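You operate a simulated robot arm through the tools that you are given. There is no shell and no other tool. Be economical: measure what you need, move in short steps, check, and stop when the job is done.

You are at the controls of a simulated robot arm. One attempt, no reset.

TASK
Push the black dowel into the yellow bush and the white into the purple, then cover and clamp the mould.
Fine: the cover sits square; both clamps shut.

The check looks at the end state, three seconds after you hand in, the way a careful person would. Anything else that was tipped, shoved, dropped, spilled or broken makes it a failure. A push-on lid holds only when it is set on centred and level and pressed home; a screw cap is set on level and turned clockwise until tight.

THE ROBOT
A 7-joint arm with a two-finger parallel gripper, fixed in place. Base frame: the origin is at the foot of the arm, x ahead of it, y to its left, z up; the work surface is at about z = 0.86. Lengths are in m, angles in degrees, forces in N, time in s.
Its first joint turns from -166.0 to 166.0 degrees. Payload 4.4 kg.
The TCP is the grasp point between the finger pads, 0.023 m short of the fingertips. In the tool frame z runs along the fingers and y along their closing line. The gripper opens to 0.094 m. The fingers are 0.038 m wide and 0.01 m thick; the gripper's body (0.054 by 0.096 m) begins 0.039 m behind the TCP.
Orientation is that of the tool frame in the base frame, as a unit quaternion [x, y, z, w]. With the fingers straight down and closing along the base's y, the tool's x points along the base's -x, its y along +y and its z along -z.

THE INTERFACE
- The arm moves only by the tool send_rows. Its argument "plan" is a list that holds one entry, the list of rows, each a list of 7 numbers: the shift along the base's x, y, z in units of 200 mm (1.0 is 200 mm), then the turn, a rotation vector about the base's x, y, z in units of 180 degrees (1.0 is 180 degrees), then the finger opening in m, from 0 to 0.094. In form: [[[x, y, z, rx, ry, rz, grip], ...]]. A call has 1 to 20 rows; each row is the pose to reach, as a shift and turn from the pose commanded when the call began. A call with a number of a shift or a turn outside -1 to 1 is refused whole. Each row takes 0.2 s and may step no farther than 0.05 m and 8.6 degrees from the row before; otherwise, or with a gripper value out of range, the whole call is refused. A pose out of reach is approached as far as the arm can. The call stops where the force on the tool passes 40 N (or 10 N more than at its start, if that is more) or the arm is blocked; 0.2 s more then pass. The fingers move at their own pace (about 0.072 m/s each) and stop on an object; they squeeze with about 39 N. The grip force told is the motor's: it shows also when the fingers shut on nothing. Time passes only in rows, and 0.2 s behind the last, so rows that repeat a pose let the fingers close. It gives the time, the measured TCP pose, the force on the tool (base axes), the opening and the grip force at its end, in the units of the frame above (readings bear some noise), with the torque about the TCP (base axes, N m) and any sound that the robot's microphone picked up.
- Cameras (640 x 400 px; columns grow to the right, rows downward): "scene" is fixed at [0.4, -0.5005, 1.6431]; the picture's right is [0.12, -0.99, 0.00], its down [-0.86, -0.10, -0.50] and it looks along [0.49, 0.06, -0.87] (base axes); focal length 214 px, centre (320, 200). "wrist" rides on the gripper at [0.086, 0.016, -0.075] in the tool frame; the picture's right is [-0.18, 0.98, 0.00], its down [-0.58, -0.11, -0.81] and it looks along [-0.79, -0.15, 0.59] (tool axes); focal length 243 px, centre (320, 200). There is no depth. A picture from a camera that has moved, and an enlarged one, comes with that camera's place and axes in the base frame and with its lens.
- snapshot(camera): a new picture of that camera. It takes no simulated time.
- inspect(camera, box): a new picture of the part [left, top, right, bottom] of that camera's present view, enlarged. It takes no simulated time.
- job_done(): hands the job in; it is judged then, once.

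Go step by step. Nothing tells you positions but the pictures and the camera data: compare them with the known pose of the tool, close in by small moves and look again before you grip or let go. The budget is 120 turns and 68 pictures, counting those below and the enlarged ones. Unless the task says otherwise, let go and move clear before handing in, and close with one line.

The tools are called after "Emit:" as a command line: name --argument value ..., lists and objects as JSON in quotes. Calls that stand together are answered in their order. send_rows: Moves the arm, as the interface text tells. Its arguments: {"type":"object","properties":{"plan":{"type":"array","items":{"type":"array","items":{"type":"array","items":{"type":"number"}}}}},"required":["plan"]} The other tools are called the same way: snapshot (camera) takes a picture; inspect (camera, box) takes an enlarged picture of a part of a camera's view; job_done () hands the job in.

At the start:

```text
time_s: 0.0
position: [0.7922, -0.088, 1.3339]
orientation: [0.0, 1.0, 0.0, 0.0]
contact_force: [0.5, 0.3, 0.1]
ft_torque: [-0.01, -0.02, 0.02]
grip_width: 0.0939
gripper_force: 0.1
```

scene: 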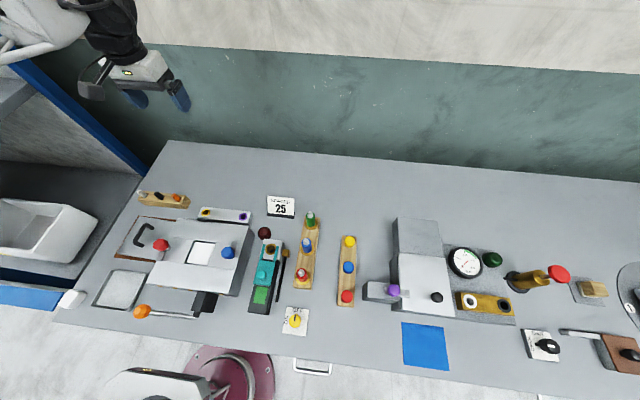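
wrist: 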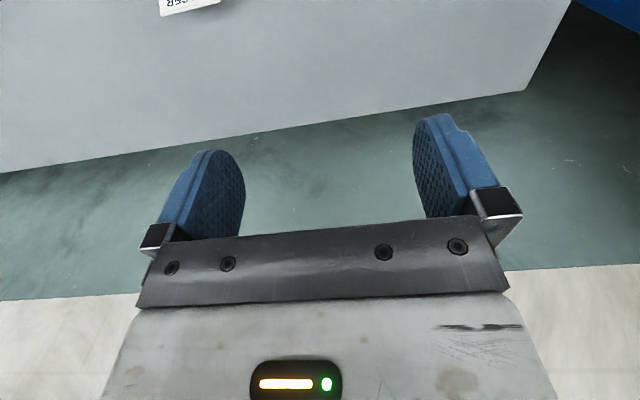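

The bench holds a mould station at the left and several racks. I'll look at it enlarged first.

Emit:
inspect --camera "scene" --box '[80, 170, 280, 330]'

Emit:
inspect --camera "scene" --box '[240, 180, 400, 340]'

Emit:
inspect --camera "scene" --box '[360, 200, 640, 380]'

```text
2.50 times, centred on (180, 250) of scene
camera zoom: at [0.4, -0.5005, 1.6431], right [0.12, -0.99, 0.0], down [-0.86, -0.1, -0.5], along [0.49, 0.06, -0.87], focal length 536 px, centre (670, 75)
```

zoom: 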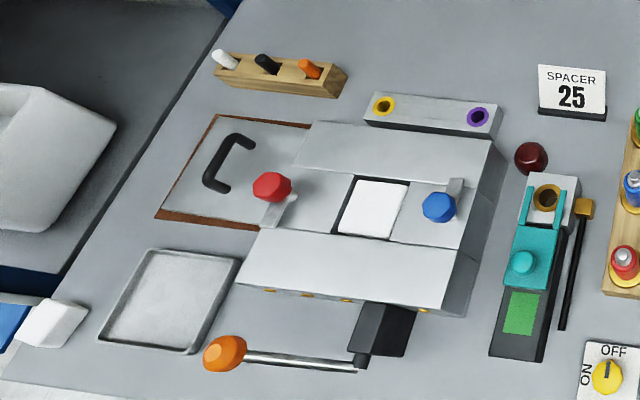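

```text
2.50 times, centred on (320, 260) of scene
camera zoom: at [0.4, -0.5005, 1.6431], right [0.12, -0.99, 0.0], down [-0.86, -0.1, -0.5], along [0.49, 0.06, -0.87], focal length 536 px, centre (320, 50)
```

zoom: 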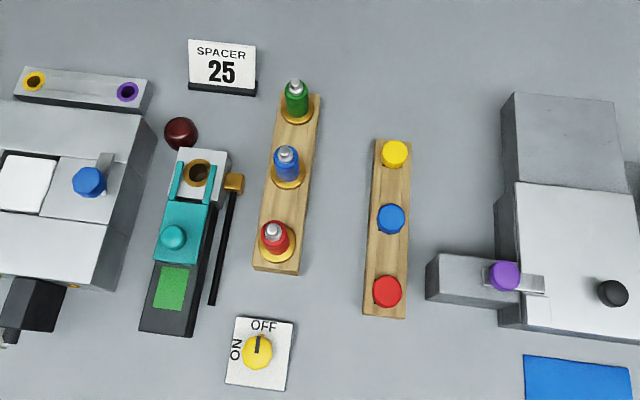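

```text
2.22 times, centred on (500, 290) of scene
camera zoom: at [0.4, -0.5005, 1.6431], right [0.12, -0.99, 0.0], down [-0.86, -0.1, -0.5], along [0.49, 0.06, -0.87], focal length 477 px, centre (-80, 0)
```

zoom: 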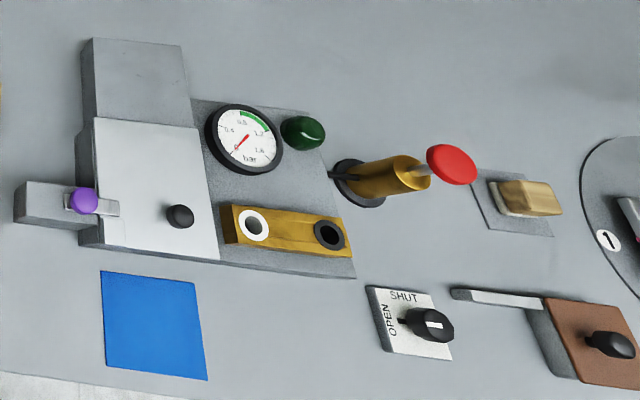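

I want finer detail of the mould, dowel rack and bush block.

Emit:
inspect --camera "scene" --box '[140, 205, 270, 300]'

Emit:
inspect --camera "scene" --box '[130, 180, 260, 230]'

Emit:
inspect --camera "scene" --box '[370, 210, 530, 320]'

```text
4.21 times, centred on (205, 252) of scene
camera zoom: at [0.4, -0.5005, 1.6431], right [0.12, -0.99, 0.0], down [-0.86, -0.1, -0.5], along [0.49, 0.06, -0.87], focal length 903 px, centre (804, -21)
```

zoom: 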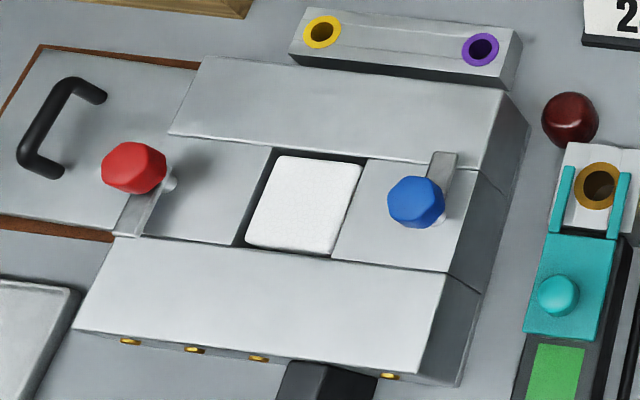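

```text
4.92 times, centred on (195, 205) of scene
camera zoom: at [0.4, -0.5005, 1.6431], right [0.12, -0.99, 0.0], down [-0.86, -0.1, -0.5], along [0.49, 0.06, -0.87], focal length 1056 px, centre (935, 175)
```

zoom: 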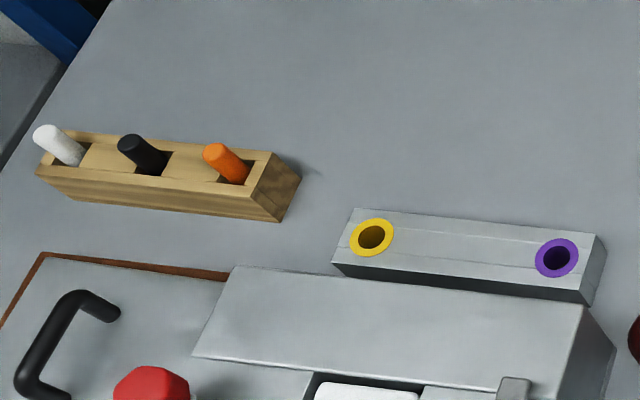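

```text
3.64 times, centred on (450, 265) of scene
camera zoom: at [0.4, -0.5005, 1.6431], right [0.12, -0.99, 0.0], down [-0.86, -0.1, -0.5], along [0.49, 0.06, -0.87], focal length 780 px, centre (-153, -36)
```

zoom: 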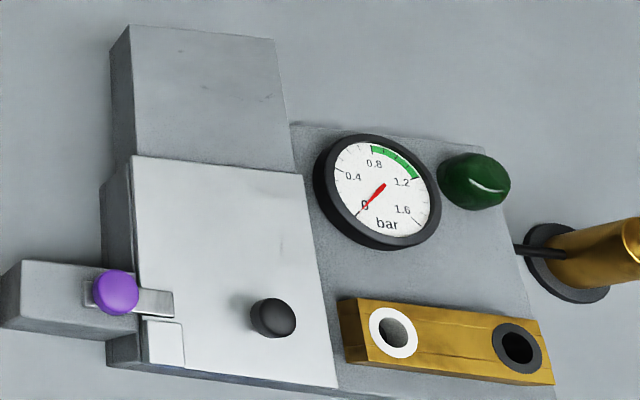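

I'll bring the wrist camera over the mould at the left.

Emit:
send_rows --plan '[[[-0.2, 0.05, -0.05, 0, 0, 0, 0.094], [-0.4, 0.1, -0.1, 0, 0, 0, 0.094], [-0.6, 0.15, -0.2, 0, 0, 0, 0.094], [-0.8, 0.2, -0.3, 0, 0, 0, 0.094], [-1.0, 0.25, -0.4, 0, 0, 0, 0.094]]]'

Emit:
send_rows --plan '[[[-0.2, 0.05, -0.1, 0, 0, 0, 0.094], [-0.4, 0.1, -0.25, 0, 0, 0, 0.094], [-0.55, 0.1, -0.4, 0, 0, 0, 0.094], [-0.55, 0.1, -0.6, 0, 0, 0, 0.094]]]'

Emit:
snapshot --camera "wrist"

Emit:
snapshot --camera "scene"

```text
time_s: 1.2
position: [0.5937, -0.038, 1.253]
orientation: [0.001, 1.0, -0.001, 0.0]
contact_force: [0.1, -0.3, -0.8]
ft_torque: [0.0, 0.01, 0.02]
grip_width: 0.094
gripper_force: 0.0
```

```text
refused: row 2 steps farther than a row can; nothing moved
```

```text
59 pictures are left
camera wrist: at [0.508, -0.022, 1.3268], right [0.18, 0.98, 0.0], down [0.58, -0.11, 0.81], along [0.79, -0.15, -0.59], focal length 243 px, centre (320, 200)
```

wrist: 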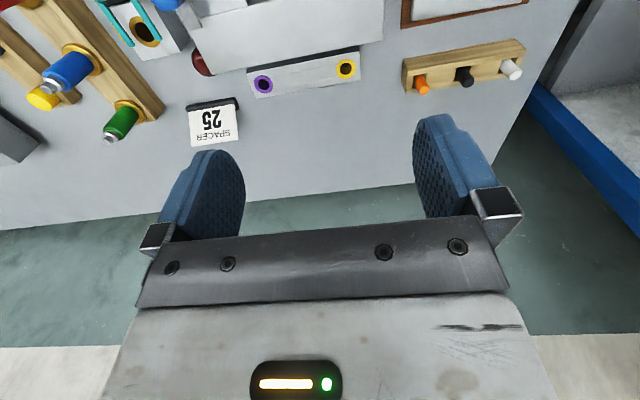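

```text
58 pictures are left
```

scene: 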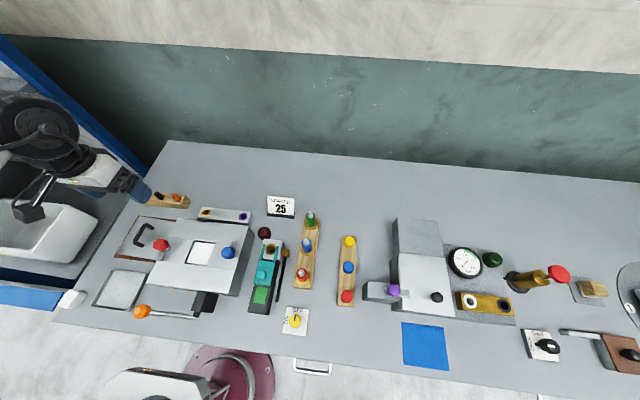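

The move worked; now a shorter-stepped approach for the closer look at the mould.

Emit:
send_rows --plan '[[[-0.15, 0.05, -0.1, 0, 0, 0, 0.094], [-0.3, 0.1, -0.25, 0, 0, 0, 0.094], [-0.45, 0.15, -0.4, 0, 0, 0, 0.094], [-0.6, 0.2, -0.55, 0, 0, 0, 0.094]]]'

Emit:
snapshot --camera "wrist"

```text
time_s: 2.2
position: [0.4721, 0.0027, 1.1436]
orientation: [0.0, 1.0, 0.0, 0.0]
contact_force: [0.0, 1.0, 0.8]
ft_torque: [0.01, 0.01, 0.0]
grip_width: 0.094
gripper_force: 0.1
```

```text
57 pictures are left
camera wrist: at [0.3869, 0.0186, 1.2177], right [0.18, 0.98, 0.0], down [0.58, -0.11, 0.81], along [0.79, -0.15, -0.59], focal length 243 px, centre (320, 200)
```

wrist: 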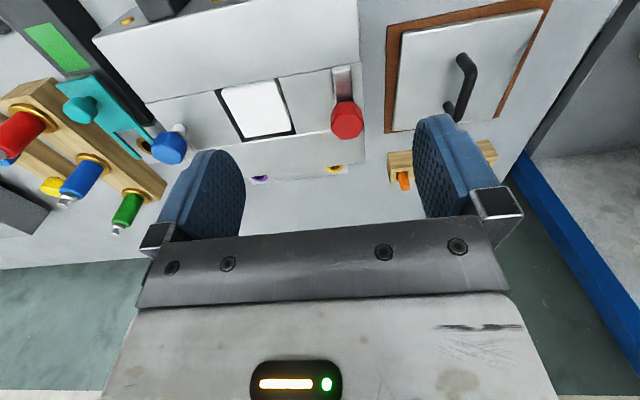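

The cover (C-handle plate) lies on a brown tray; the mould is beside it. Enlarging these.

Emit:
inspect --camera "wrist" --box '[90, 40, 370, 190]'

Emit:
inspect --camera "wrist" --box '[360, 0, 560, 140]'

```text
2.29 times, centred on (230, 115) of wrist
camera zoom: at [0.3869, 0.0186, 1.2177], right [0.18, 0.98, 0.0], down [0.58, -0.11, 0.81], along [0.79, -0.15, -0.59], focal length 555 px, centre (526, 394)
```

zoom: 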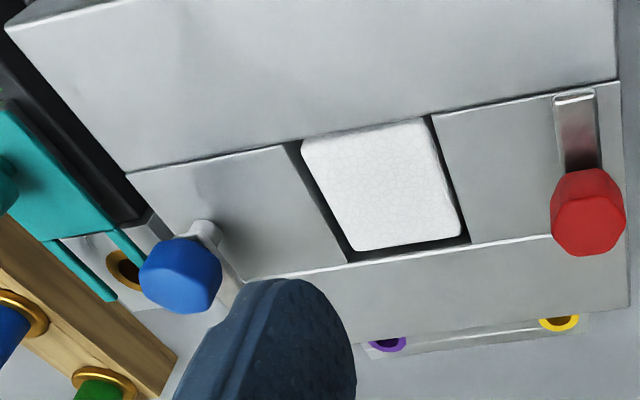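

```text
2.86 times, centred on (460, 70) of wrist
camera zoom: at [0.3869, 0.0186, 1.2177], right [0.18, 0.98, 0.0], down [0.58, -0.11, 0.81], along [0.79, -0.15, -0.59], focal length 693 px, centre (-80, 571)
```

zoom: 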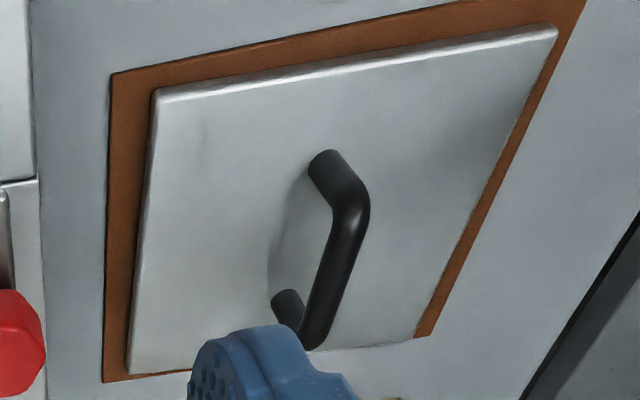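

Cover is about 0.155 × 0.16 m; the pocket is about 0.085 square. I need to understand the red/blue clamps.

Emit:
inspect --camera "scene" --box '[150, 230, 190, 260]'

Emit:
inspect --camera "scene" --box '[210, 232, 260, 267]'

Emit:
inspect --camera "wrist" --box '[310, 60, 380, 150]'

```text
13.33 times, centred on (170, 245) of scene
camera zoom: at [0.4, -0.5005, 1.6431], right [0.12, -0.99, 0.0], down [-0.86, -0.1, -0.5], along [0.49, 0.06, -0.87], focal length 2860 px, centre (2320, -400)
```

zoom: 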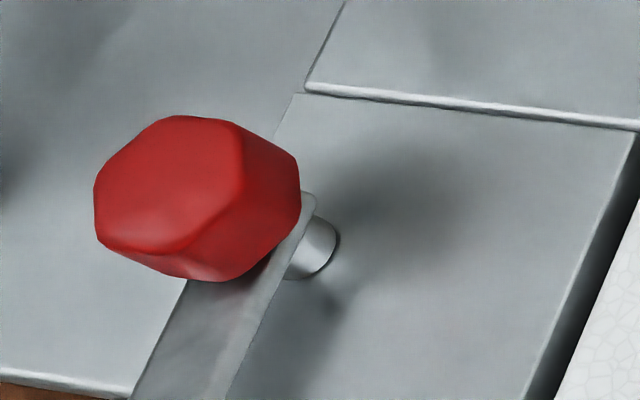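

```text
11.43 times, centred on (235, 250) of scene
camera zoom: at [0.4, -0.5005, 1.6431], right [0.12, -0.99, 0.0], down [-0.86, -0.1, -0.5], along [0.49, 0.06, -0.87], focal length 2451 px, centre (1291, -366)
```

zoom: 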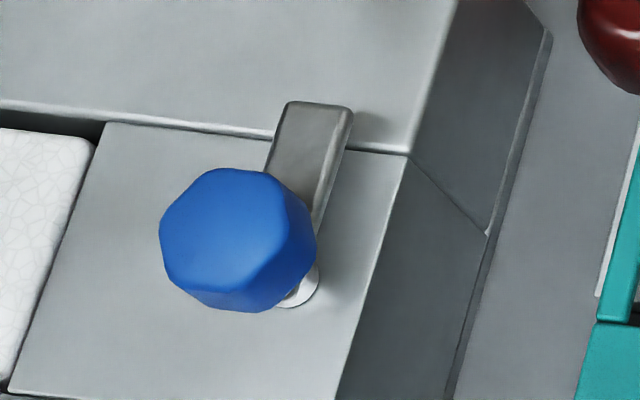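

```text
4.44 times, centred on (345, 105) of wrist
camera zoom: at [0.3869, 0.0186, 1.2177], right [0.18, 0.98, 0.0], down [0.58, -0.11, 0.81], along [0.79, -0.15, -0.59], focal length 1078 px, centre (209, 622)
```

zoom: 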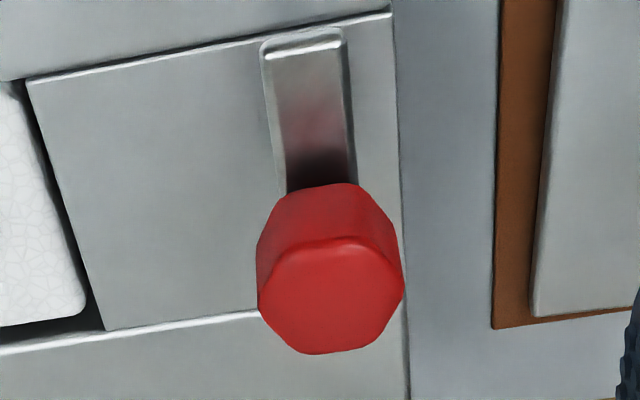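

The clamps are swing bars on posts with polygonal knobs: red bar points -x, blue +x; each should swing 90° inward over the cover. Now I'll look at the dowels and bushes.

Emit:
send_rows --plan '[[[0.16, 0.1, -0.05, 0, 0, 0, 0.094], [0.32, 0.2, -0.1, 0, 0, 0, 0.094], [0.48, 0.3, -0.15, 0, 0, 0, 0.094], [0.64, 0.385, -0.22, 0, 0, 0, 0.094]]]'

Emit:
snapshot --camera "wrist"

```text
time_s: 3.2
position: [0.6009, 0.0795, 1.099]
orientation: [0.0, 1.0, -0.001, 0.0]
contact_force: [-0.3, -1.3, 0.7]
ft_torque: [-0.03, 0.02, 0.01]
grip_width: 0.0941
gripper_force: 0.0
```

```text
51 pictures are left
camera wrist: at [0.5151, 0.0955, 1.174], right [0.18, 0.98, 0.0], down [0.58, -0.11, 0.81], along [0.79, -0.15, -0.59], focal length 243 px, centre (320, 200)
```

wrist: 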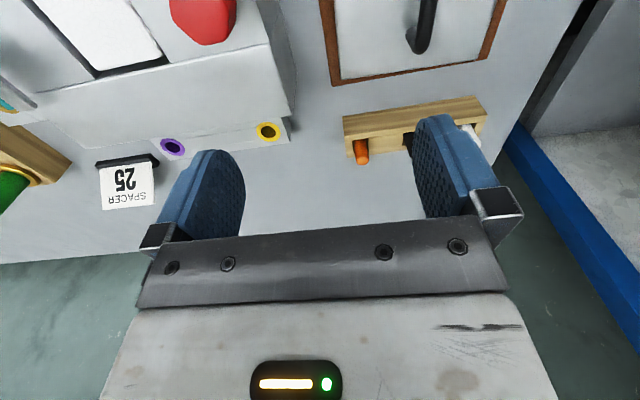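

Emit:
inspect --camera "wrist" --box '[335, 90, 495, 190]'

Emit:
inspect --camera "wrist" --box '[150, 100, 310, 200]'

```text
4.00 times, centred on (415, 140) of wrist
camera zoom: at [0.5151, 0.0955, 1.174], right [0.18, 0.98, 0.0], down [0.58, -0.11, 0.81], along [0.79, -0.15, -0.59], focal length 970 px, centre (-60, 440)
```

zoom: 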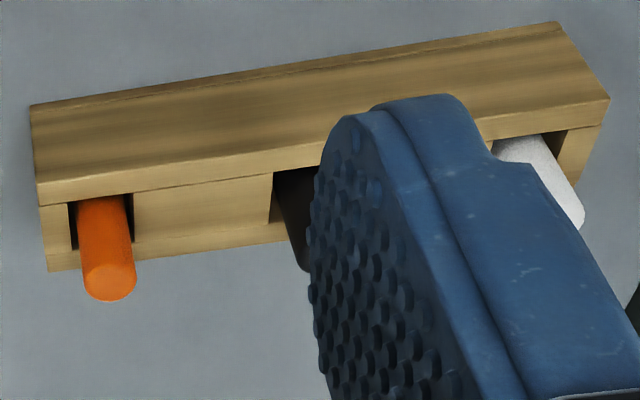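

```text
4.00 times, centred on (230, 150) of wrist
camera zoom: at [0.5151, 0.0955, 1.174], right [0.18, 0.98, 0.0], down [0.58, -0.11, 0.81], along [0.79, -0.15, -0.59], focal length 970 px, centre (680, 400)
```

zoom: 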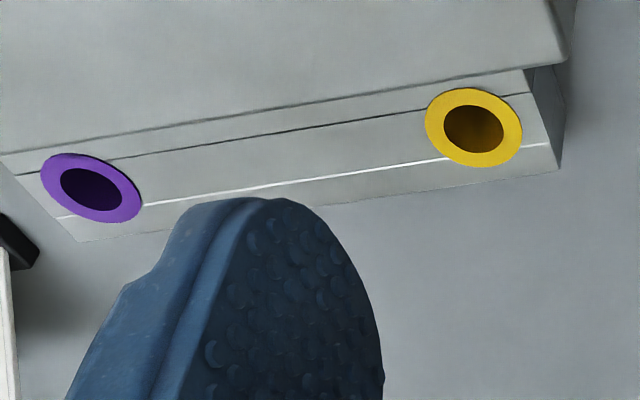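

Triangulated: yellow bush (0.716,-0.016), purple (0.716,-0.166), tops z≈0.896; dowels at x≈0.757, y≈0.109/0.179/0.25, tops z≈0.936. I'll move above the black dowel and check.

Emit:
send_rows --plan '[[[0.19, 0.12, 0, 0, 0, 0, 0.06], [0.38, 0.24, 0, 0, 0, 0, 0.06], [0.57, 0.37, -0.1, 0, 0, 0, 0.06], [0.777, 0.495, -0.25, 0, 0, 0, 0.06], [0.777, 0.495, -0.46, 0, 0, 0, 0.06], [0.777, 0.495, -0.62, 0, 0, 0, 0.06]]]'

Emit:
snapshot --camera "wrist"

Emit:
inspect --camera "scene" --box '[110, 160, 210, 220]'

```text
refused: row 3 steps farther than a row can; nothing moved
```

```text
48 pictures are left
camera wrist: at [0.5151, 0.0955, 1.174], right [0.18, 0.98, 0.0], down [0.58, -0.11, 0.81], along [0.79, -0.15, -0.59], focal length 243 px, centre (320, 200)
```

wrist: 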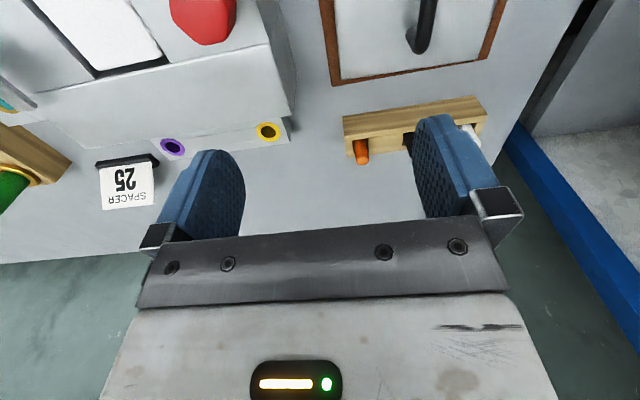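

```text
6.40 times, centred on (160, 190) of scene
camera zoom: at [0.4, -0.5005, 1.6431], right [0.12, -0.99, 0.0], down [-0.86, -0.1, -0.5], along [0.49, 0.06, -0.87], focal length 1373 px, centre (1344, 264)
```

zoom: 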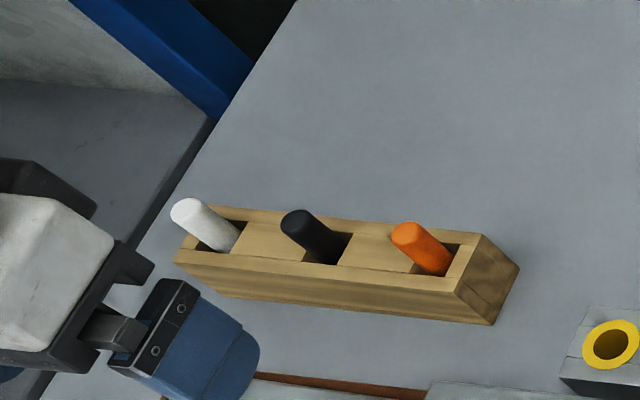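

One row was too long; resending with shorter steps.

Emit:
send_rows --plan '[[[0.17, 0.11, 0, 0, 0, 0, 0.06], [0.34, 0.22, 0, 0, 0, 0, 0.06], [0.51, 0.33, -0.06, 0, 0, 0, 0.06], [0.66, 0.42, -0.16, 0, 0, 0, 0.06], [0.777, 0.495, -0.3, 0, 0, 0, 0.06], [0.777, 0.495, -0.48, 0, 0, 0, 0.06], [0.777, 0.495, -0.62, 0, 0, 0, 0.06]]]'

```text
time_s: 4.8
position: [0.7555, 0.1786, 0.9752]
orientation: [0.0, 1.0, -0.001, 0.001]
contact_force: [0.7, 0.9, 0.2]
ft_torque: [0.03, -0.02, 0.03]
grip_width: 0.0602
gripper_force: 0.1
```

Emit:
snapshot --camera "wrist"

Emit:
inspect --camera "scene" --box '[110, 150, 210, 220]'

```text
46 pictures are left
camera wrist: at [0.671, 0.1944, 1.05], right [0.18, 0.98, 0.0], down [0.58, -0.11, 0.81], along [0.79, -0.15, -0.59], focal length 243 px, centre (320, 200)
```

wrist: 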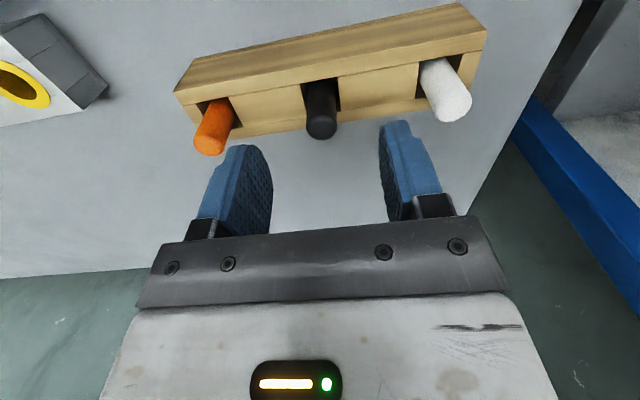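

```text
5.71 times, centred on (160, 185) of scene
camera zoom: at [0.4, -0.5005, 1.6431], right [0.12, -0.99, 0.0], down [-0.86, -0.1, -0.5], along [0.49, 0.06, -0.87], focal length 1226 px, centre (1234, 286)
```

zoom: 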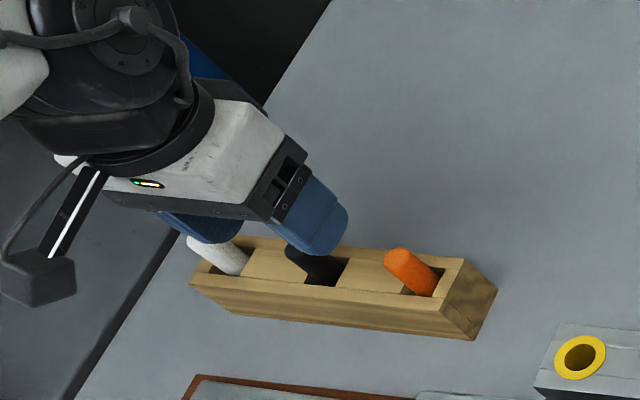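

The black dowel sits right on the grip axis. Descend and close on it.

Emit:
send_rows --plan '[[[0.005, 0, -0.12, 0, 0, 0, 0.06], [0.01, 0.003, -0.25, 0, 0, 0, 0.06], [0.01, 0.003, -0.25, 0, 0, 0, 0.0], [0.01, 0.003, -0.25, 0, 0, 0, 0.0], [0.01, 0.003, -0.25, 0, 0, 0, 0.0]]]'

```text
time_s: 5.5
position: [0.7593, 0.1792, 0.9284]
orientation: [0.0, 1.0, 0.0, 0.002]
contact_force: [0.3, -0.4, 1.3]
ft_torque: [0.01, 0.06, 0.01]
grip_width: 0.0188
gripper_force: 1.2
stopped in row 3: the force on the tool passed its limit at 60 N (the readings are from after the stop); the commanded pose is now the measured one
```

Emit:
send_rows --plan '[[[0, 0, 0, 0, 0, 0, 0.0], [0, 0, 0, 0, 0, 0, 0.0], [0, 0, 0, 0, 0, 0, 0.0]]]'

Emit:
snapshot --camera "wrist"

```text
time_s: 6.3
position: [0.757, 0.1802, 0.9287]
orientation: [0.0, 1.0, 0.0, 0.001]
contact_force: [2.2, -2.2, 8.6]
ft_torque: [-0.14, 0.16, 0.07]
grip_width: 0.0167
gripper_force: 38.7
```

```text
44 pictures are left
camera wrist: at [0.6738, 0.1949, 1.0034], right [0.18, 0.98, 0.0], down [0.58, -0.11, 0.81], along [0.79, -0.15, -0.59], focal length 243 px, centre (320, 200)
```

wrist: 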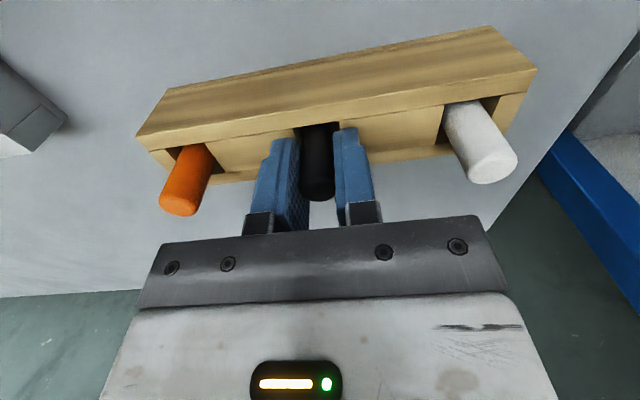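

Black dowel gripped (16.7 mm). Lift it straight up and look at its length.

Emit:
send_rows --plan '[[[0, 0, 0.1, 0, 0, 0, 0.0], [0, 0, 0.25, 0, 0, 0, 0.0], [0, 0, 0.4, 0, 0, 0, 0.0], [0, 0, 0.5, 0, 0, 0, 0.0]]]'

Emit:
inspect --camera "scene" --box '[110, 140, 220, 220]'

Emit:
snapshot --camera "wrist"

```text
time_s: 7.3
position: [0.7597, 0.1789, 1.0294]
orientation: [0.0, 1.0, 0.0, 0.0]
contact_force: [-0.4, 0.2, -1.0]
ft_torque: [0.03, -0.02, -0.01]
grip_width: 0.0169
gripper_force: 39.6
```

```text
5.00 times, centred on (165, 180) of scene
camera zoom: at [0.4, -0.5005, 1.6431], right [0.12, -0.99, 0.0], down [-0.86, -0.1, -0.5], along [0.49, 0.06, -0.87], focal length 1072 px, centre (1095, 300)
```

zoom: 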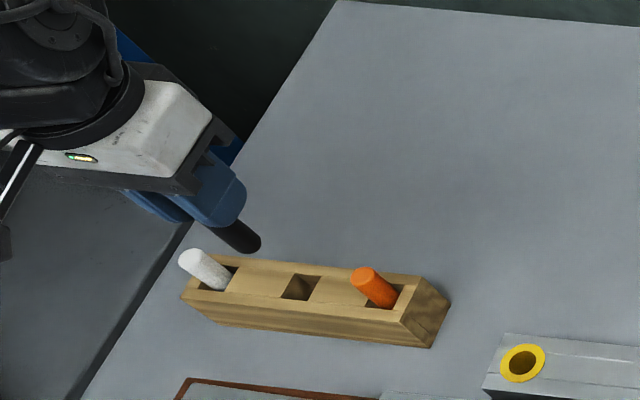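

```text
42 pictures are left
camera wrist: at [0.6744, 0.1944, 1.1032], right [0.18, 0.98, 0.0], down [0.58, -0.11, 0.81], along [0.79, -0.15, -0.59], focal length 243 px, centre (320, 200)
```

wrist: 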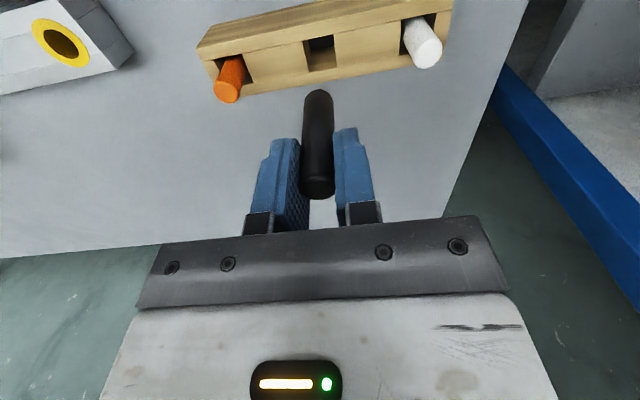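

Dowel hangs vertical, bottom ≈59 mm below the TCP. Move over the yellow bush and check alignment.

Emit:
send_rows --plan '[[[-0.044, -0.2, 0, 0, 0, 0, 0.0], [-0.088, -0.4, 0, 0, 0, 0, 0.0], [-0.132, -0.6, 0, 0, 0, 0, 0.0], [-0.176, -0.8, 0, 0, 0, 0, 0.0], [-0.2185, -0.97, 0, 0, 0, 0, 0.0], [-0.2185, -0.97, -0.2, 0, 0, 0, 0.0], [-0.2185, -0.97, -0.2, 0, 0, 0, 0.0]]]'

Emit:
inspect --camera "wrist" --box '[240, 40, 400, 140]'

Emit:
inspect --camera "scene" --box '[170, 180, 250, 230]'

```text
time_s: 8.9
position: [0.7148, -0.0153, 0.9892]
orientation: [0.001, 1.0, 0.0, 0.001]
contact_force: [0.3, 0.0, -1.8]
ft_torque: [-0.02, 0.05, -0.02]
grip_width: 0.0171
gripper_force: 38.6
```

```text
4.00 times, centred on (320, 90) of wrist
camera zoom: at [0.6304, 0.0014, 1.0629], right [0.18, 0.98, 0.0], down [0.58, -0.11, 0.81], along [0.79, -0.15, -0.59], focal length 970 px, centre (320, 640)
```

zoom: 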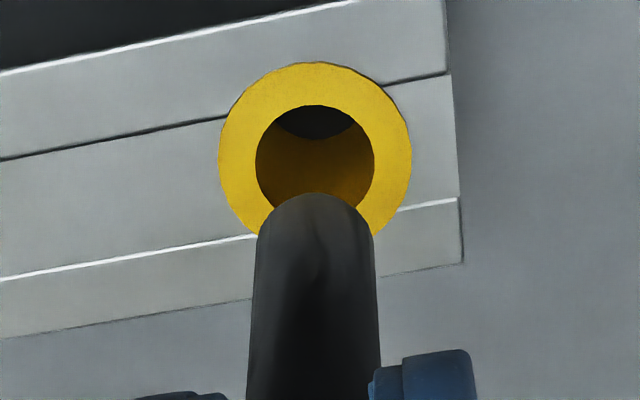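

```text
8.00 times, centred on (210, 205) of scene
camera zoom: at [0.4, -0.5005, 1.6431], right [0.12, -0.99, 0.0], down [-0.86, -0.1, -0.5], along [0.49, 0.06, -0.87], focal length 1716 px, centre (1200, 160)
```

zoom: 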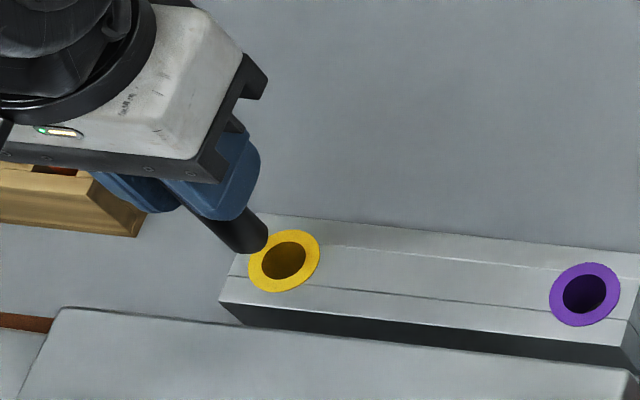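

Lateral alignment is good. Lower until the tip is just above the ring, then check x alignment.

Emit:
send_rows --plan '[[[0, 0, -0.06, 0, 0, 0, 0.0], [0, 0, -0.12, 0, 0, 0, 0.0], [0, 0, -0.12, 0, 0, 0, 0.0]]]'

Emit:
inspect --camera "wrist" --box '[260, 60, 380, 135]'

Emit:
inspect --camera "scene" --box '[185, 197, 225, 222]'

```text
time_s: 9.7
position: [0.7153, -0.015, 0.9645]
orientation: [0.0, 1.0, 0.0, 0.001]
contact_force: [-0.6, 0.4, -1.6]
ft_torque: [0.01, 0.01, -0.01]
grip_width: 0.017
gripper_force: 39.3
```

```text
5.33 times, centred on (320, 98) of wrist
camera zoom: at [0.6302, 0.0008, 1.039], right [0.18, 0.98, 0.0], down [0.58, -0.11, 0.81], along [0.79, -0.15, -0.59], focal length 1294 px, centre (320, 747)
```

zoom: 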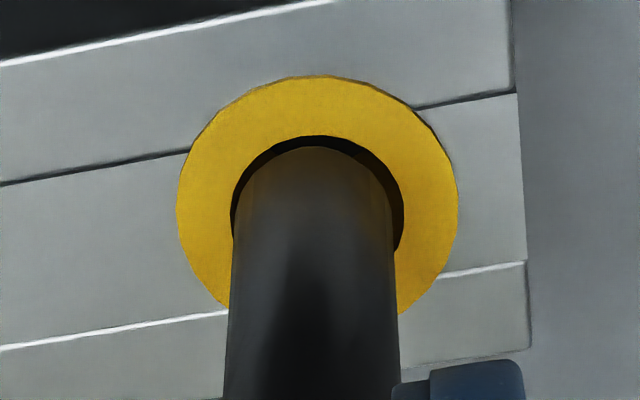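

```text
16.00 times, centred on (205, 210) of scene
camera zoom: at [0.4, -0.5005, 1.6431], right [0.12, -0.99, 0.0], down [-0.86, -0.1, -0.5], along [0.49, 0.06, -0.87], focal length 3432 px, centre (2160, 48)
```

zoom: 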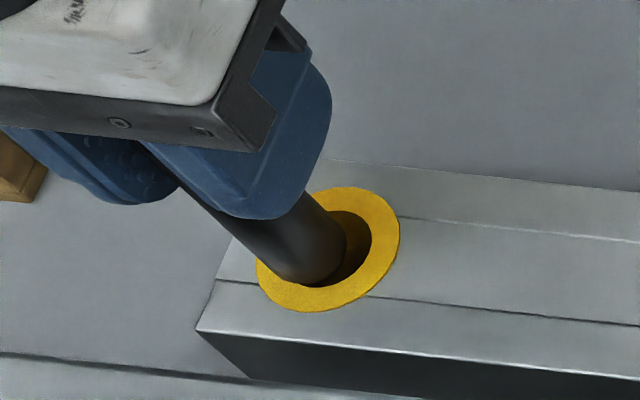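

The tip is ~3.5 mm short in x, ~5 mm above the ring. Correct x and recheck.

Emit:
send_rows --plan '[[[0.0175, 0, 0, 0, 0, 0, 0.0], [0.0175, 0, 0, 0, 0, 0, 0.0]]]'

Emit:
inspect --camera "wrist" --box '[260, 60, 380, 135]'

Emit:
inspect --camera "scene" --box '[185, 197, 225, 222]'

```text
time_s: 10.3
position: [0.7188, -0.0148, 0.9645]
orientation: [-0.001, 1.0, -0.001, 0.001]
contact_force: [0.0, 0.2, -1.1]
ft_torque: [-0.01, -0.03, -0.01]
grip_width: 0.017
gripper_force: 38.8
```

```text
5.33 times, centred on (320, 98) of wrist
camera zoom: at [0.6337, 0.0008, 1.0389], right [0.18, 0.98, 0.0], down [0.58, -0.11, 0.81], along [0.79, -0.15, -0.59], focal length 1294 px, centre (320, 747)
```

zoom: 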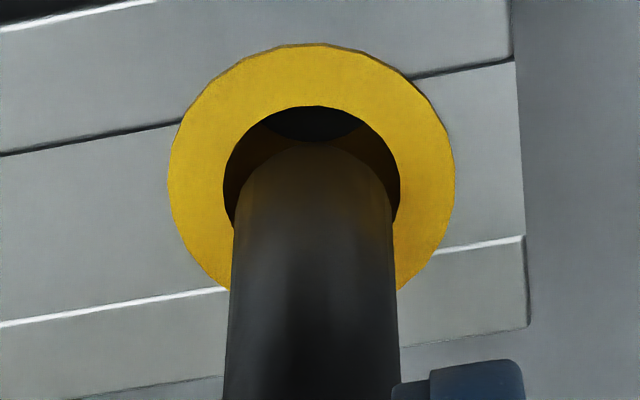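

```text
16.00 times, centred on (205, 210) of scene
camera zoom: at [0.4, -0.5005, 1.6431], right [0.12, -0.99, 0.0], down [-0.86, -0.1, -0.5], along [0.49, 0.06, -0.87], focal length 3432 px, centre (2160, 48)
```

zoom: 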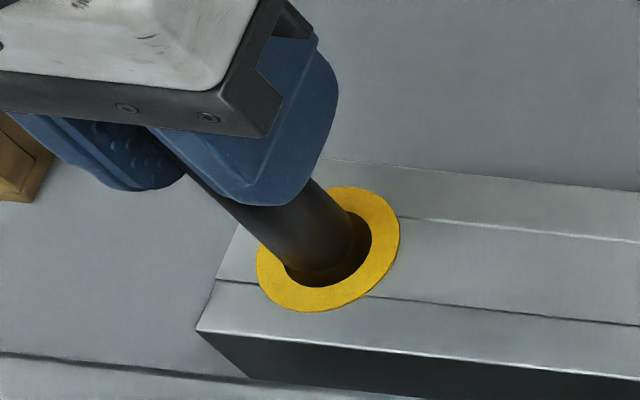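

Now centred within about half a millimetre. Descend into the bush.

Emit:
send_rows --plan '[[[0, -0.0015, -0.03, 0, 0, 0, 0.0], [0, -0.0015, -0.07, 0, 0, 0, 0.0], [0, -0.0015, -0.11, 0, 0, 0, 0.0], [0, -0.0015, -0.15, 0, 0, 0, 0.0], [0, -0.0015, -0.19, 0, 0, 0, 0.0], [0, -0.0015, -0.205, 0, 0, 0, 0.0]]]'

Emit:
inspect --camera "scene" --box '[175, 190, 235, 228]'

```text
time_s: 11.8
position: [0.7194, -0.0155, 0.9262]
orientation: [-0.001, 1.0, 0.0, 0.003]
contact_force: [0.3, 1.3, 2.6]
ft_torque: [0.11, 0.01, 0.01]
grip_width: 0.0169
gripper_force: 38.9
stopped in row 6: the force on the tool passed its limit at 42 N (the readings are from after the stop); the commanded pose is now the measured one
```

```text
10.53 times, centred on (205, 209) of scene
camera zoom: at [0.4, -0.5005, 1.6431], right [0.12, -0.99, 0.0], down [-0.86, -0.1, -0.5], along [0.49, 0.06, -0.87], focal length 2258 px, centre (1530, 105)
```

zoom: 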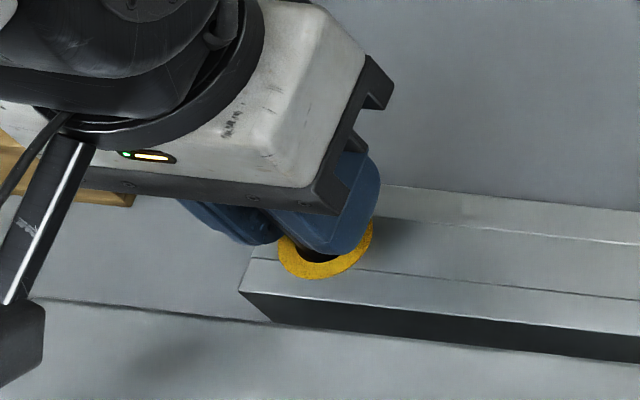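

Dowel bottomed at about z 0.926. Release, rise, close fingers and press the top to confirm it is home.

Emit:
send_rows --plan '[[[0, 0, 0, 0, 0, 0, 0.05], [0, 0, 0, 0, 0, 0, 0.05], [0, 0, 0.15, 0, 0, 0, 0.05], [0, 0, 0.3, 0, 0, 0, 0.05], [0, 0, 0.3, 0, 0, 0, 0.0], [0, 0, 0.3, 0, 0, 0, 0.0], [0, 0, 0.3, 0, 0, 0, 0.0]]]'

Emit:
snapshot --camera "wrist"

Emit:
send_rows --plan '[[[-0.007, 0, -0.05, 0, 0, 0, 0.0], [-0.007, 0, -0.1, 0, 0, 0, 0.0], [-0.007, 0, -0.13, 0, 0, 0, 0.0], [-0.007, 0, -0.16, 0, 0, 0, 0.0], [-0.007, 0, -0.18, 0, 0, 0, 0.0], [-0.007, 0, -0.2, 0, 0, 0, 0.0]]]'

```text
time_s: 13.4
position: [0.7194, -0.014, 0.9859]
orientation: [0.001, 1.0, 0.0, 0.002]
contact_force: [-0.3, 0.7, 0.3]
ft_torque: [0.02, 0.02, -0.03]
grip_width: 0.0
gripper_force: 39.3
```

```text
34 pictures are left
camera wrist: at [0.6342, 0.0013, 1.0596], right [0.18, 0.98, 0.0], down [0.58, -0.11, 0.81], along [0.8, -0.15, -0.59], focal length 243 px, centre (320, 200)
```

wrist: 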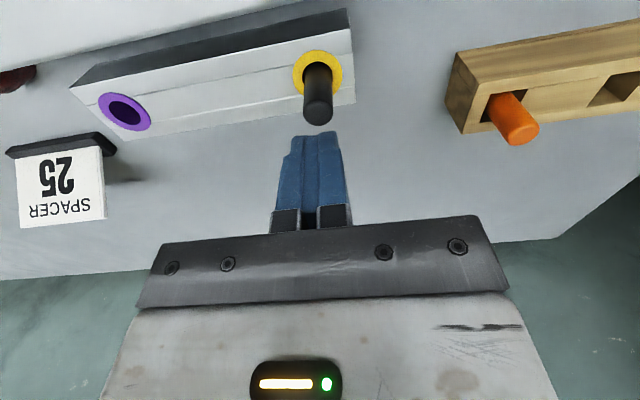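

```text
time_s: 14.4
position: [0.7211, -0.0147, 0.9615]
orientation: [0.0, 1.0, 0.0, 0.007]
contact_force: [-1.4, 0.2, 5.0]
ft_torque: [-0.01, 0.06, 0.01]
grip_width: 0.0
gripper_force: 39.1
stopped in row 4: the force on the tool passed its limit at 52 N (the readings are from after the stop); the commanded pose is now the measured one
```

Emit:
send_rows --plan '[[[0, 0, -0.02, 0, 0, 0, 0.0], [0, 0, -0.05, 0, 0, 0, 0.0], [0, 0, -0.08, 0, 0, 0, 0.0]]]'

Emit:
inspect --camera "wrist" --box '[260, 20, 400, 140]'

```text
time_s: 14.8
position: [0.7221, -0.0146, 0.9616]
orientation: [0.0, 1.0, 0.0, 0.01]
contact_force: [-1.1, -0.2, 4.1]
ft_torque: [0.02, 0.05, 0.0]
grip_width: 0.0
gripper_force: 39.1
stopped in row 2: the force on the tool passed its limit at 50 N (the readings are from after the stop); the commanded pose is now the measured one
```

```text
3.33 times, centred on (330, 80) of wrist
camera zoom: at [0.6353, 0.0009, 1.0348], right [0.18, 0.98, 0.0], down [0.57, -0.11, 0.82], along [0.8, -0.15, -0.58], focal length 809 px, centre (287, 600)
```

zoom: 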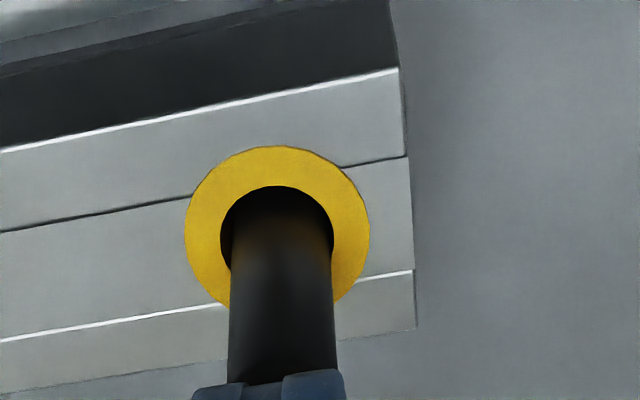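

Black dowel is firmly home. Now rise, level the tool and go for the white dowel at ≈(0.757,0.249).

Emit:
send_rows --plan '[[[0, 0, 0.17, 0, 0.0064, 0, 0.05], [0, 0, 0.35, 0, 0.0064, 0, 0.05], [0.05, 0.2, 0.35, 0, 0.0064, 0, 0.05], [0.1, 0.4, 0.35, 0, 0.0064, 0, 0.05], [0.15, 0.6, 0.35, 0, 0.0064, 0, 0.05], [0.175, 0.8, 0.35, 0, 0.0064, 0, 0.05], [0.175, 0.98, 0.35, 0, 0.0064, 0, 0.05]]]'

Emit:
send_rows --plan '[[[0, 0.15, 0, 0, 0, 0, 0.05], [0, 0.33, 0, 0, 0, 0, 0.05], [0, 0.33, -0.2, 0, 0, 0, 0.05], [0, 0.33, -0.27, 0, 0, 0, 0.05], [0, 0.33, -0.27, 0, 0, 0, 0.05]]]'

Emit:
snapshot --camera "wrist"

```text
time_s: 16.4
position: [0.758, 0.1811, 1.0321]
orientation: [0.001, 1.0, 0.0, -0.001]
contact_force: [0.4, -0.4, -0.3]
ft_torque: [0.04, 0.0, 0.02]
grip_width: 0.05
gripper_force: 0.0
```

```text
time_s: 17.6
position: [0.7574, 0.2478, 0.9775]
orientation: [0.0, 1.0, 0.0, -0.001]
contact_force: [0.0, 0.0, 0.1]
ft_torque: [-0.03, 0.02, 0.04]
grip_width: 0.05
gripper_force: 0.0
```

```text
32 pictures are left
camera wrist: at [0.6717, 0.2632, 1.0519], right [0.18, 0.98, 0.0], down [0.58, -0.11, 0.81], along [0.79, -0.15, -0.59], focal length 243 px, centre (320, 200)
```

wrist: 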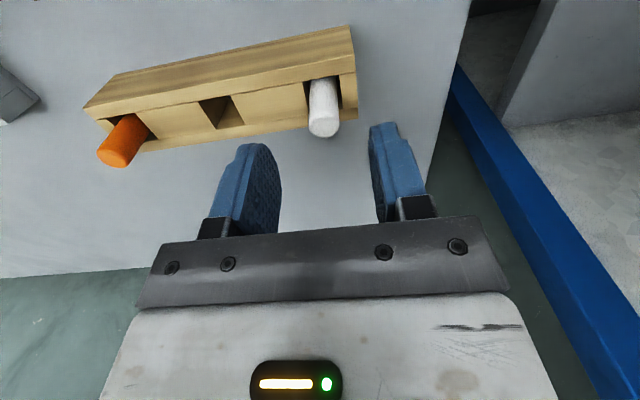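

White is nearly centred; descend and grip.

Emit:
send_rows --plan '[[[0, 0.006, -0.1, 0, 0, 0, 0.05], [0, 0.006, -0.2, 0, 0, 0, 0.05], [0, 0.006, -0.232, 0, 0, 0, 0.05], [0, 0.006, -0.232, 0, 0, 0, 0.03], [0, 0.006, -0.232, 0, 0, 0, 0.01], [0, 0.006, -0.232, 0, 0, 0, 0.0], [0, 0.006, -0.232, 0, 0, 0, 0.0]]]'

```text
time_s: 19.2
position: [0.7568, 0.2476, 0.9298]
orientation: [0.0, 1.0, 0.0, -0.001]
contact_force: [-0.9, -0.2, 0.3]
ft_torque: [0.01, -0.01, 0.01]
grip_width: 0.0169
gripper_force: 38.8
```

Gripped. Lift and carry to above the purple bush.

Emit:
send_rows --plan '[[[0, 0, 0.15, 0, 0, 0, 0.0], [0, 0, 0.35, 0, 0, 0, 0.0], [0, 0, 0.55, 0, 0, 0, 0.0], [0, -0.2, 0.55, 0, 0, 0, 0.0], [0, -0.4, 0.55, 0, 0, 0, 0.0], [0, -0.6, 0.55, 0, 0, 0, 0.0], [0, -0.8, 0.55, 0, 0, 0, 0.0], [0, -1.0, 0.55, 0, 0, 0, 0.0]]]'

Emit:
send_rows --plan '[[[-0.04, -0.2, 0, 0, 0, 0, 0.0], [-0.08, -0.4, 0, 0, 0, 0, 0.0], [-0.12, -0.6, 0, 0, 0, 0, 0.0], [-0.16, -0.8, 0, 0, 0, 0, 0.0], [-0.2, -1.0, 0, 0, 0, 0, 0.0], [-0.2, -1.0, 0, 0, 0, 0, 0.0]]]'

Emit:
send_rows --plan '[[[0, -0.066, -0.1, 0, 0, 0, 0.0], [0, -0.066, -0.25, 0, 0, 0, 0.0], [0, -0.066, -0.36, 0, 0, 0, 0.0], [0, -0.066, -0.36, 0, 0, 0, 0.0]]]'

Emit:
inspect --camera "wrist" --box '[260, 60, 380, 135]'

Emit:
inspect --camera "scene" --box '[220, 202, 260, 227]'

```text
time_s: 21.0
position: [0.7554, 0.0478, 1.0405]
orientation: [0.0, 1.0, 0.0, -0.001]
contact_force: [0.3, -1.3, -1.3]
ft_torque: [0.05, -0.02, -0.02]
grip_width: 0.0171
gripper_force: 38.7
```

```text
time_s: 22.4
position: [0.7156, -0.1527, 1.0409]
orientation: [0.001, 1.0, -0.001, -0.001]
contact_force: [-0.5, 0.3, -1.5]
ft_torque: [-0.01, -0.01, 0.01]
grip_width: 0.017
gripper_force: 39.3
```

```text
time_s: 23.4
position: [0.7155, -0.1653, 0.9682]
orientation: [0.0, 1.0, 0.0, 0.0]
contact_force: [0.6, 0.0, -1.4]
ft_torque: [-0.01, 0.01, -0.01]
grip_width: 0.0171
gripper_force: 39.2
```

```text
5.33 times, centred on (320, 98) of wrist
camera zoom: at [0.6307, -0.1496, 1.0432], right [0.18, 0.98, 0.0], down [0.58, -0.11, 0.81], along [0.79, -0.15, -0.59], focal length 1294 px, centre (320, 747)
```

zoom: 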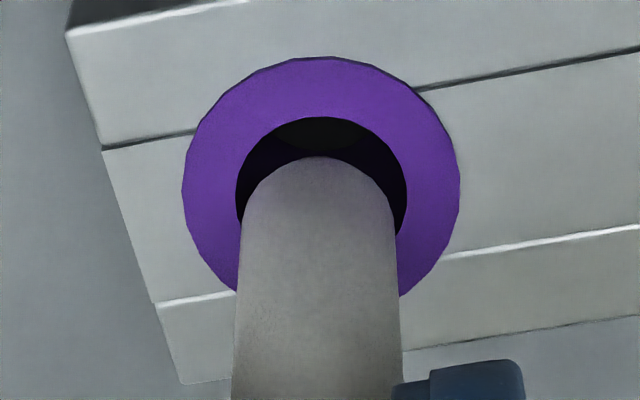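

```text
16.00 times, centred on (240, 214) of scene
camera zoom: at [0.4, -0.5005, 1.6431], right [0.12, -0.99, 0.0], down [-0.86, -0.1, -0.5], along [0.49, 0.06, -0.87], focal length 3432 px, centre (1600, -32)
```

zoom: 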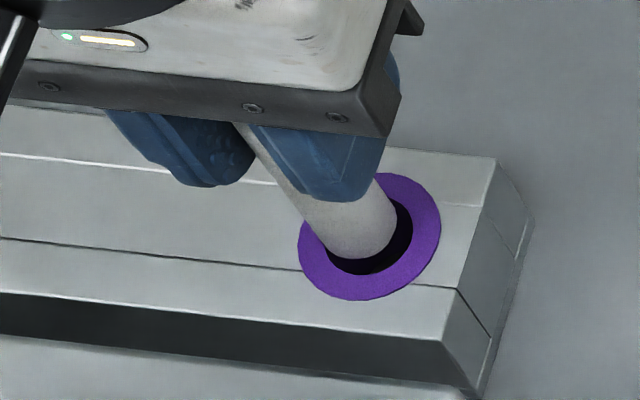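

White is aligned on the purple bush (matches the earlier good alignment). Insert.

Emit:
send_rows --plan '[[[0, 0, -0.04, 0, 0, 0, 0.0], [0, 0, -0.08, 0, 0, 0, 0.0], [0, 0, -0.12, 0, 0, 0, 0.0], [0, 0, -0.16, 0, 0, 0, 0.0], [0, 0, -0.2, 0, 0, 0, 0.0], [0, 0, -0.22, 0, 0, 0, 0.0]]]'

```text
time_s: 24.8
position: [0.717, -0.1647, 0.9278]
orientation: [-0.001, 1.0, -0.001, 0.001]
contact_force: [5.8, -7.2, 35.6]
ft_torque: [-0.56, -0.28, -0.01]
grip_width: 0.0173
gripper_force: 38.8
```

Bottomed. Release, rise, close, and press the top once.

Emit:
send_rows --plan '[[[0, 0, 0.02, 0, 0, 0, 0.05], [0, 0, 0.02, 0, 0, 0, 0.05], [0, 0, 0.17, 0, 0, 0, 0.05], [0, 0, 0.32, 0, 0, 0, 0.05], [0, 0, 0.32, 0, 0, 0, 0.0], [0, 0, 0.32, 0, 0, 0, 0.0], [0, 0, 0.32, 0, 0, 0, 0.0]]]'

Emit:
send_rows --plan '[[[0, 0, -0.05, 0, 0, 0, 0.0], [0, 0, -0.1, 0, 0, 0, 0.0], [0, 0, -0.13, 0, 0, 0, 0.0], [0, 0, -0.16, 0, 0, 0, 0.0], [0, 0, -0.18, 0, 0, 0, 0.0], [0, 0, -0.2, 0, 0, 0, 0.0]]]'

```text
time_s: 26.4
position: [0.7179, -0.1645, 0.9876]
orientation: [0.0, 1.0, 0.001, -0.001]
contact_force: [0.1, 0.4, 0.3]
ft_torque: [0.03, -0.05, 0.01]
grip_width: 0.0
gripper_force: 38.9
```

```text
time_s: 27.5
position: [0.719, -0.1649, 0.9617]
orientation: [0.0, 1.0, -0.001, 0.003]
contact_force: [-0.4, 0.6, 5.0]
ft_torque: [0.02, 0.04, -0.03]
grip_width: 0.0
gripper_force: 38.9
stopped in row 5: the force on the tool passed its limit at 50 N (the readings are from after the stop); the commanded pose is now the measured one
```

Both dowels home at the same height. Now rise and view the cover.

Emit:
send_rows --plan '[[[0, 0, 0.2, 0, 0.002, 0, 0.0], [0, 0, 0.4, 0, 0.002, 0, 0.03], [0, 0, 0.6, 0, 0.002, 0, 0.06], [0, 0, 0.8, 0, 0.002, 0, 0.094], [-0.15, 0.16, 0.8, 0, 0.002, 0, 0.094], [-0.3, 0.32, 0.8, 0, 0.002, 0, 0.094], [-0.45, 0.48, 0.8, 0, 0.002, 0, 0.094], [-0.6, 0.64, 0.8, 0, 0.002, 0, 0.094], [-0.75, 0.8, 0.8, 0, 0.002, 0, 0.094], [-0.9, 0.96, 0.8, 0, 0.002, 0, 0.094]]]'

Emit:
send_rows --plan '[[[-0.05, 0.2, 0, 0, 0, 0, 0.094], [-0.1, 0.4, 0, 0, 0, 0, 0.094], [-0.15, 0.6, 0, 0, 0, 0, 0.094], [-0.2, 0.72, 0, 0, 0, 0, 0.094], [-0.2, 0.72, 0, 0, 0, 0, 0.094]]]'

Emit:
inspect --camera "wrist" --box '[180, 0, 460, 175]'

Emit:
inspect --camera "scene" --box '[110, 205, 180, 270]'

```text
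time_s: 29.7
position: [0.5368, 0.0284, 1.1199]
orientation: [0.0, 1.0, -0.001, -0.001]
contact_force: [0.7, -0.7, -0.6]
ft_torque: [0.01, -0.02, -0.04]
grip_width: 0.0941
gripper_force: 0.0
```

```text
time_s: 30.9
position: [0.4992, 0.1717, 1.1208]
orientation: [0.0, 1.0, -0.001, -0.001]
contact_force: [0.0, -0.3, 0.2]
ft_torque: [-0.01, 0.0, -0.03]
grip_width: 0.0939
gripper_force: 0.2
```

```text
2.29 times, centred on (320, 88) of wrist
camera zoom: at [0.4138, 0.1869, 1.1953], right [0.18, 0.98, 0.0], down [0.58, -0.11, 0.81], along [0.79, -0.15, -0.59], focal length 555 px, centre (320, 457)
```

zoom: 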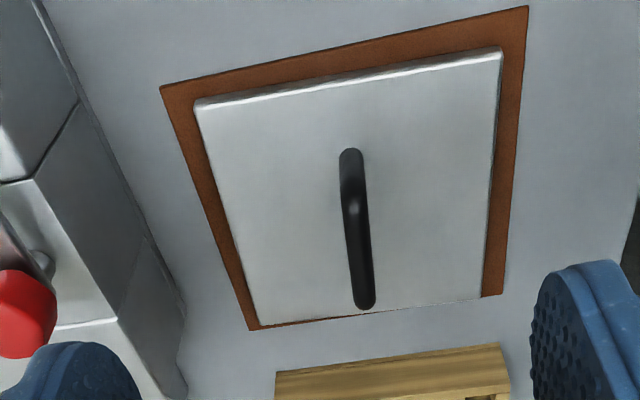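

```text
6.15 times, centred on (145, 238) of scene
camera zoom: at [0.4, -0.5005, 1.6431], right [0.12, -0.99, 0.0], down [-0.86, -0.1, -0.5], along [0.49, 0.06, -0.87], focal length 1320 px, centre (1397, -31)
```

zoom: 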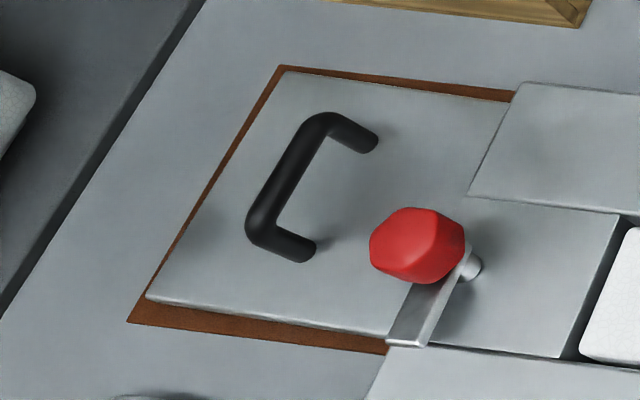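

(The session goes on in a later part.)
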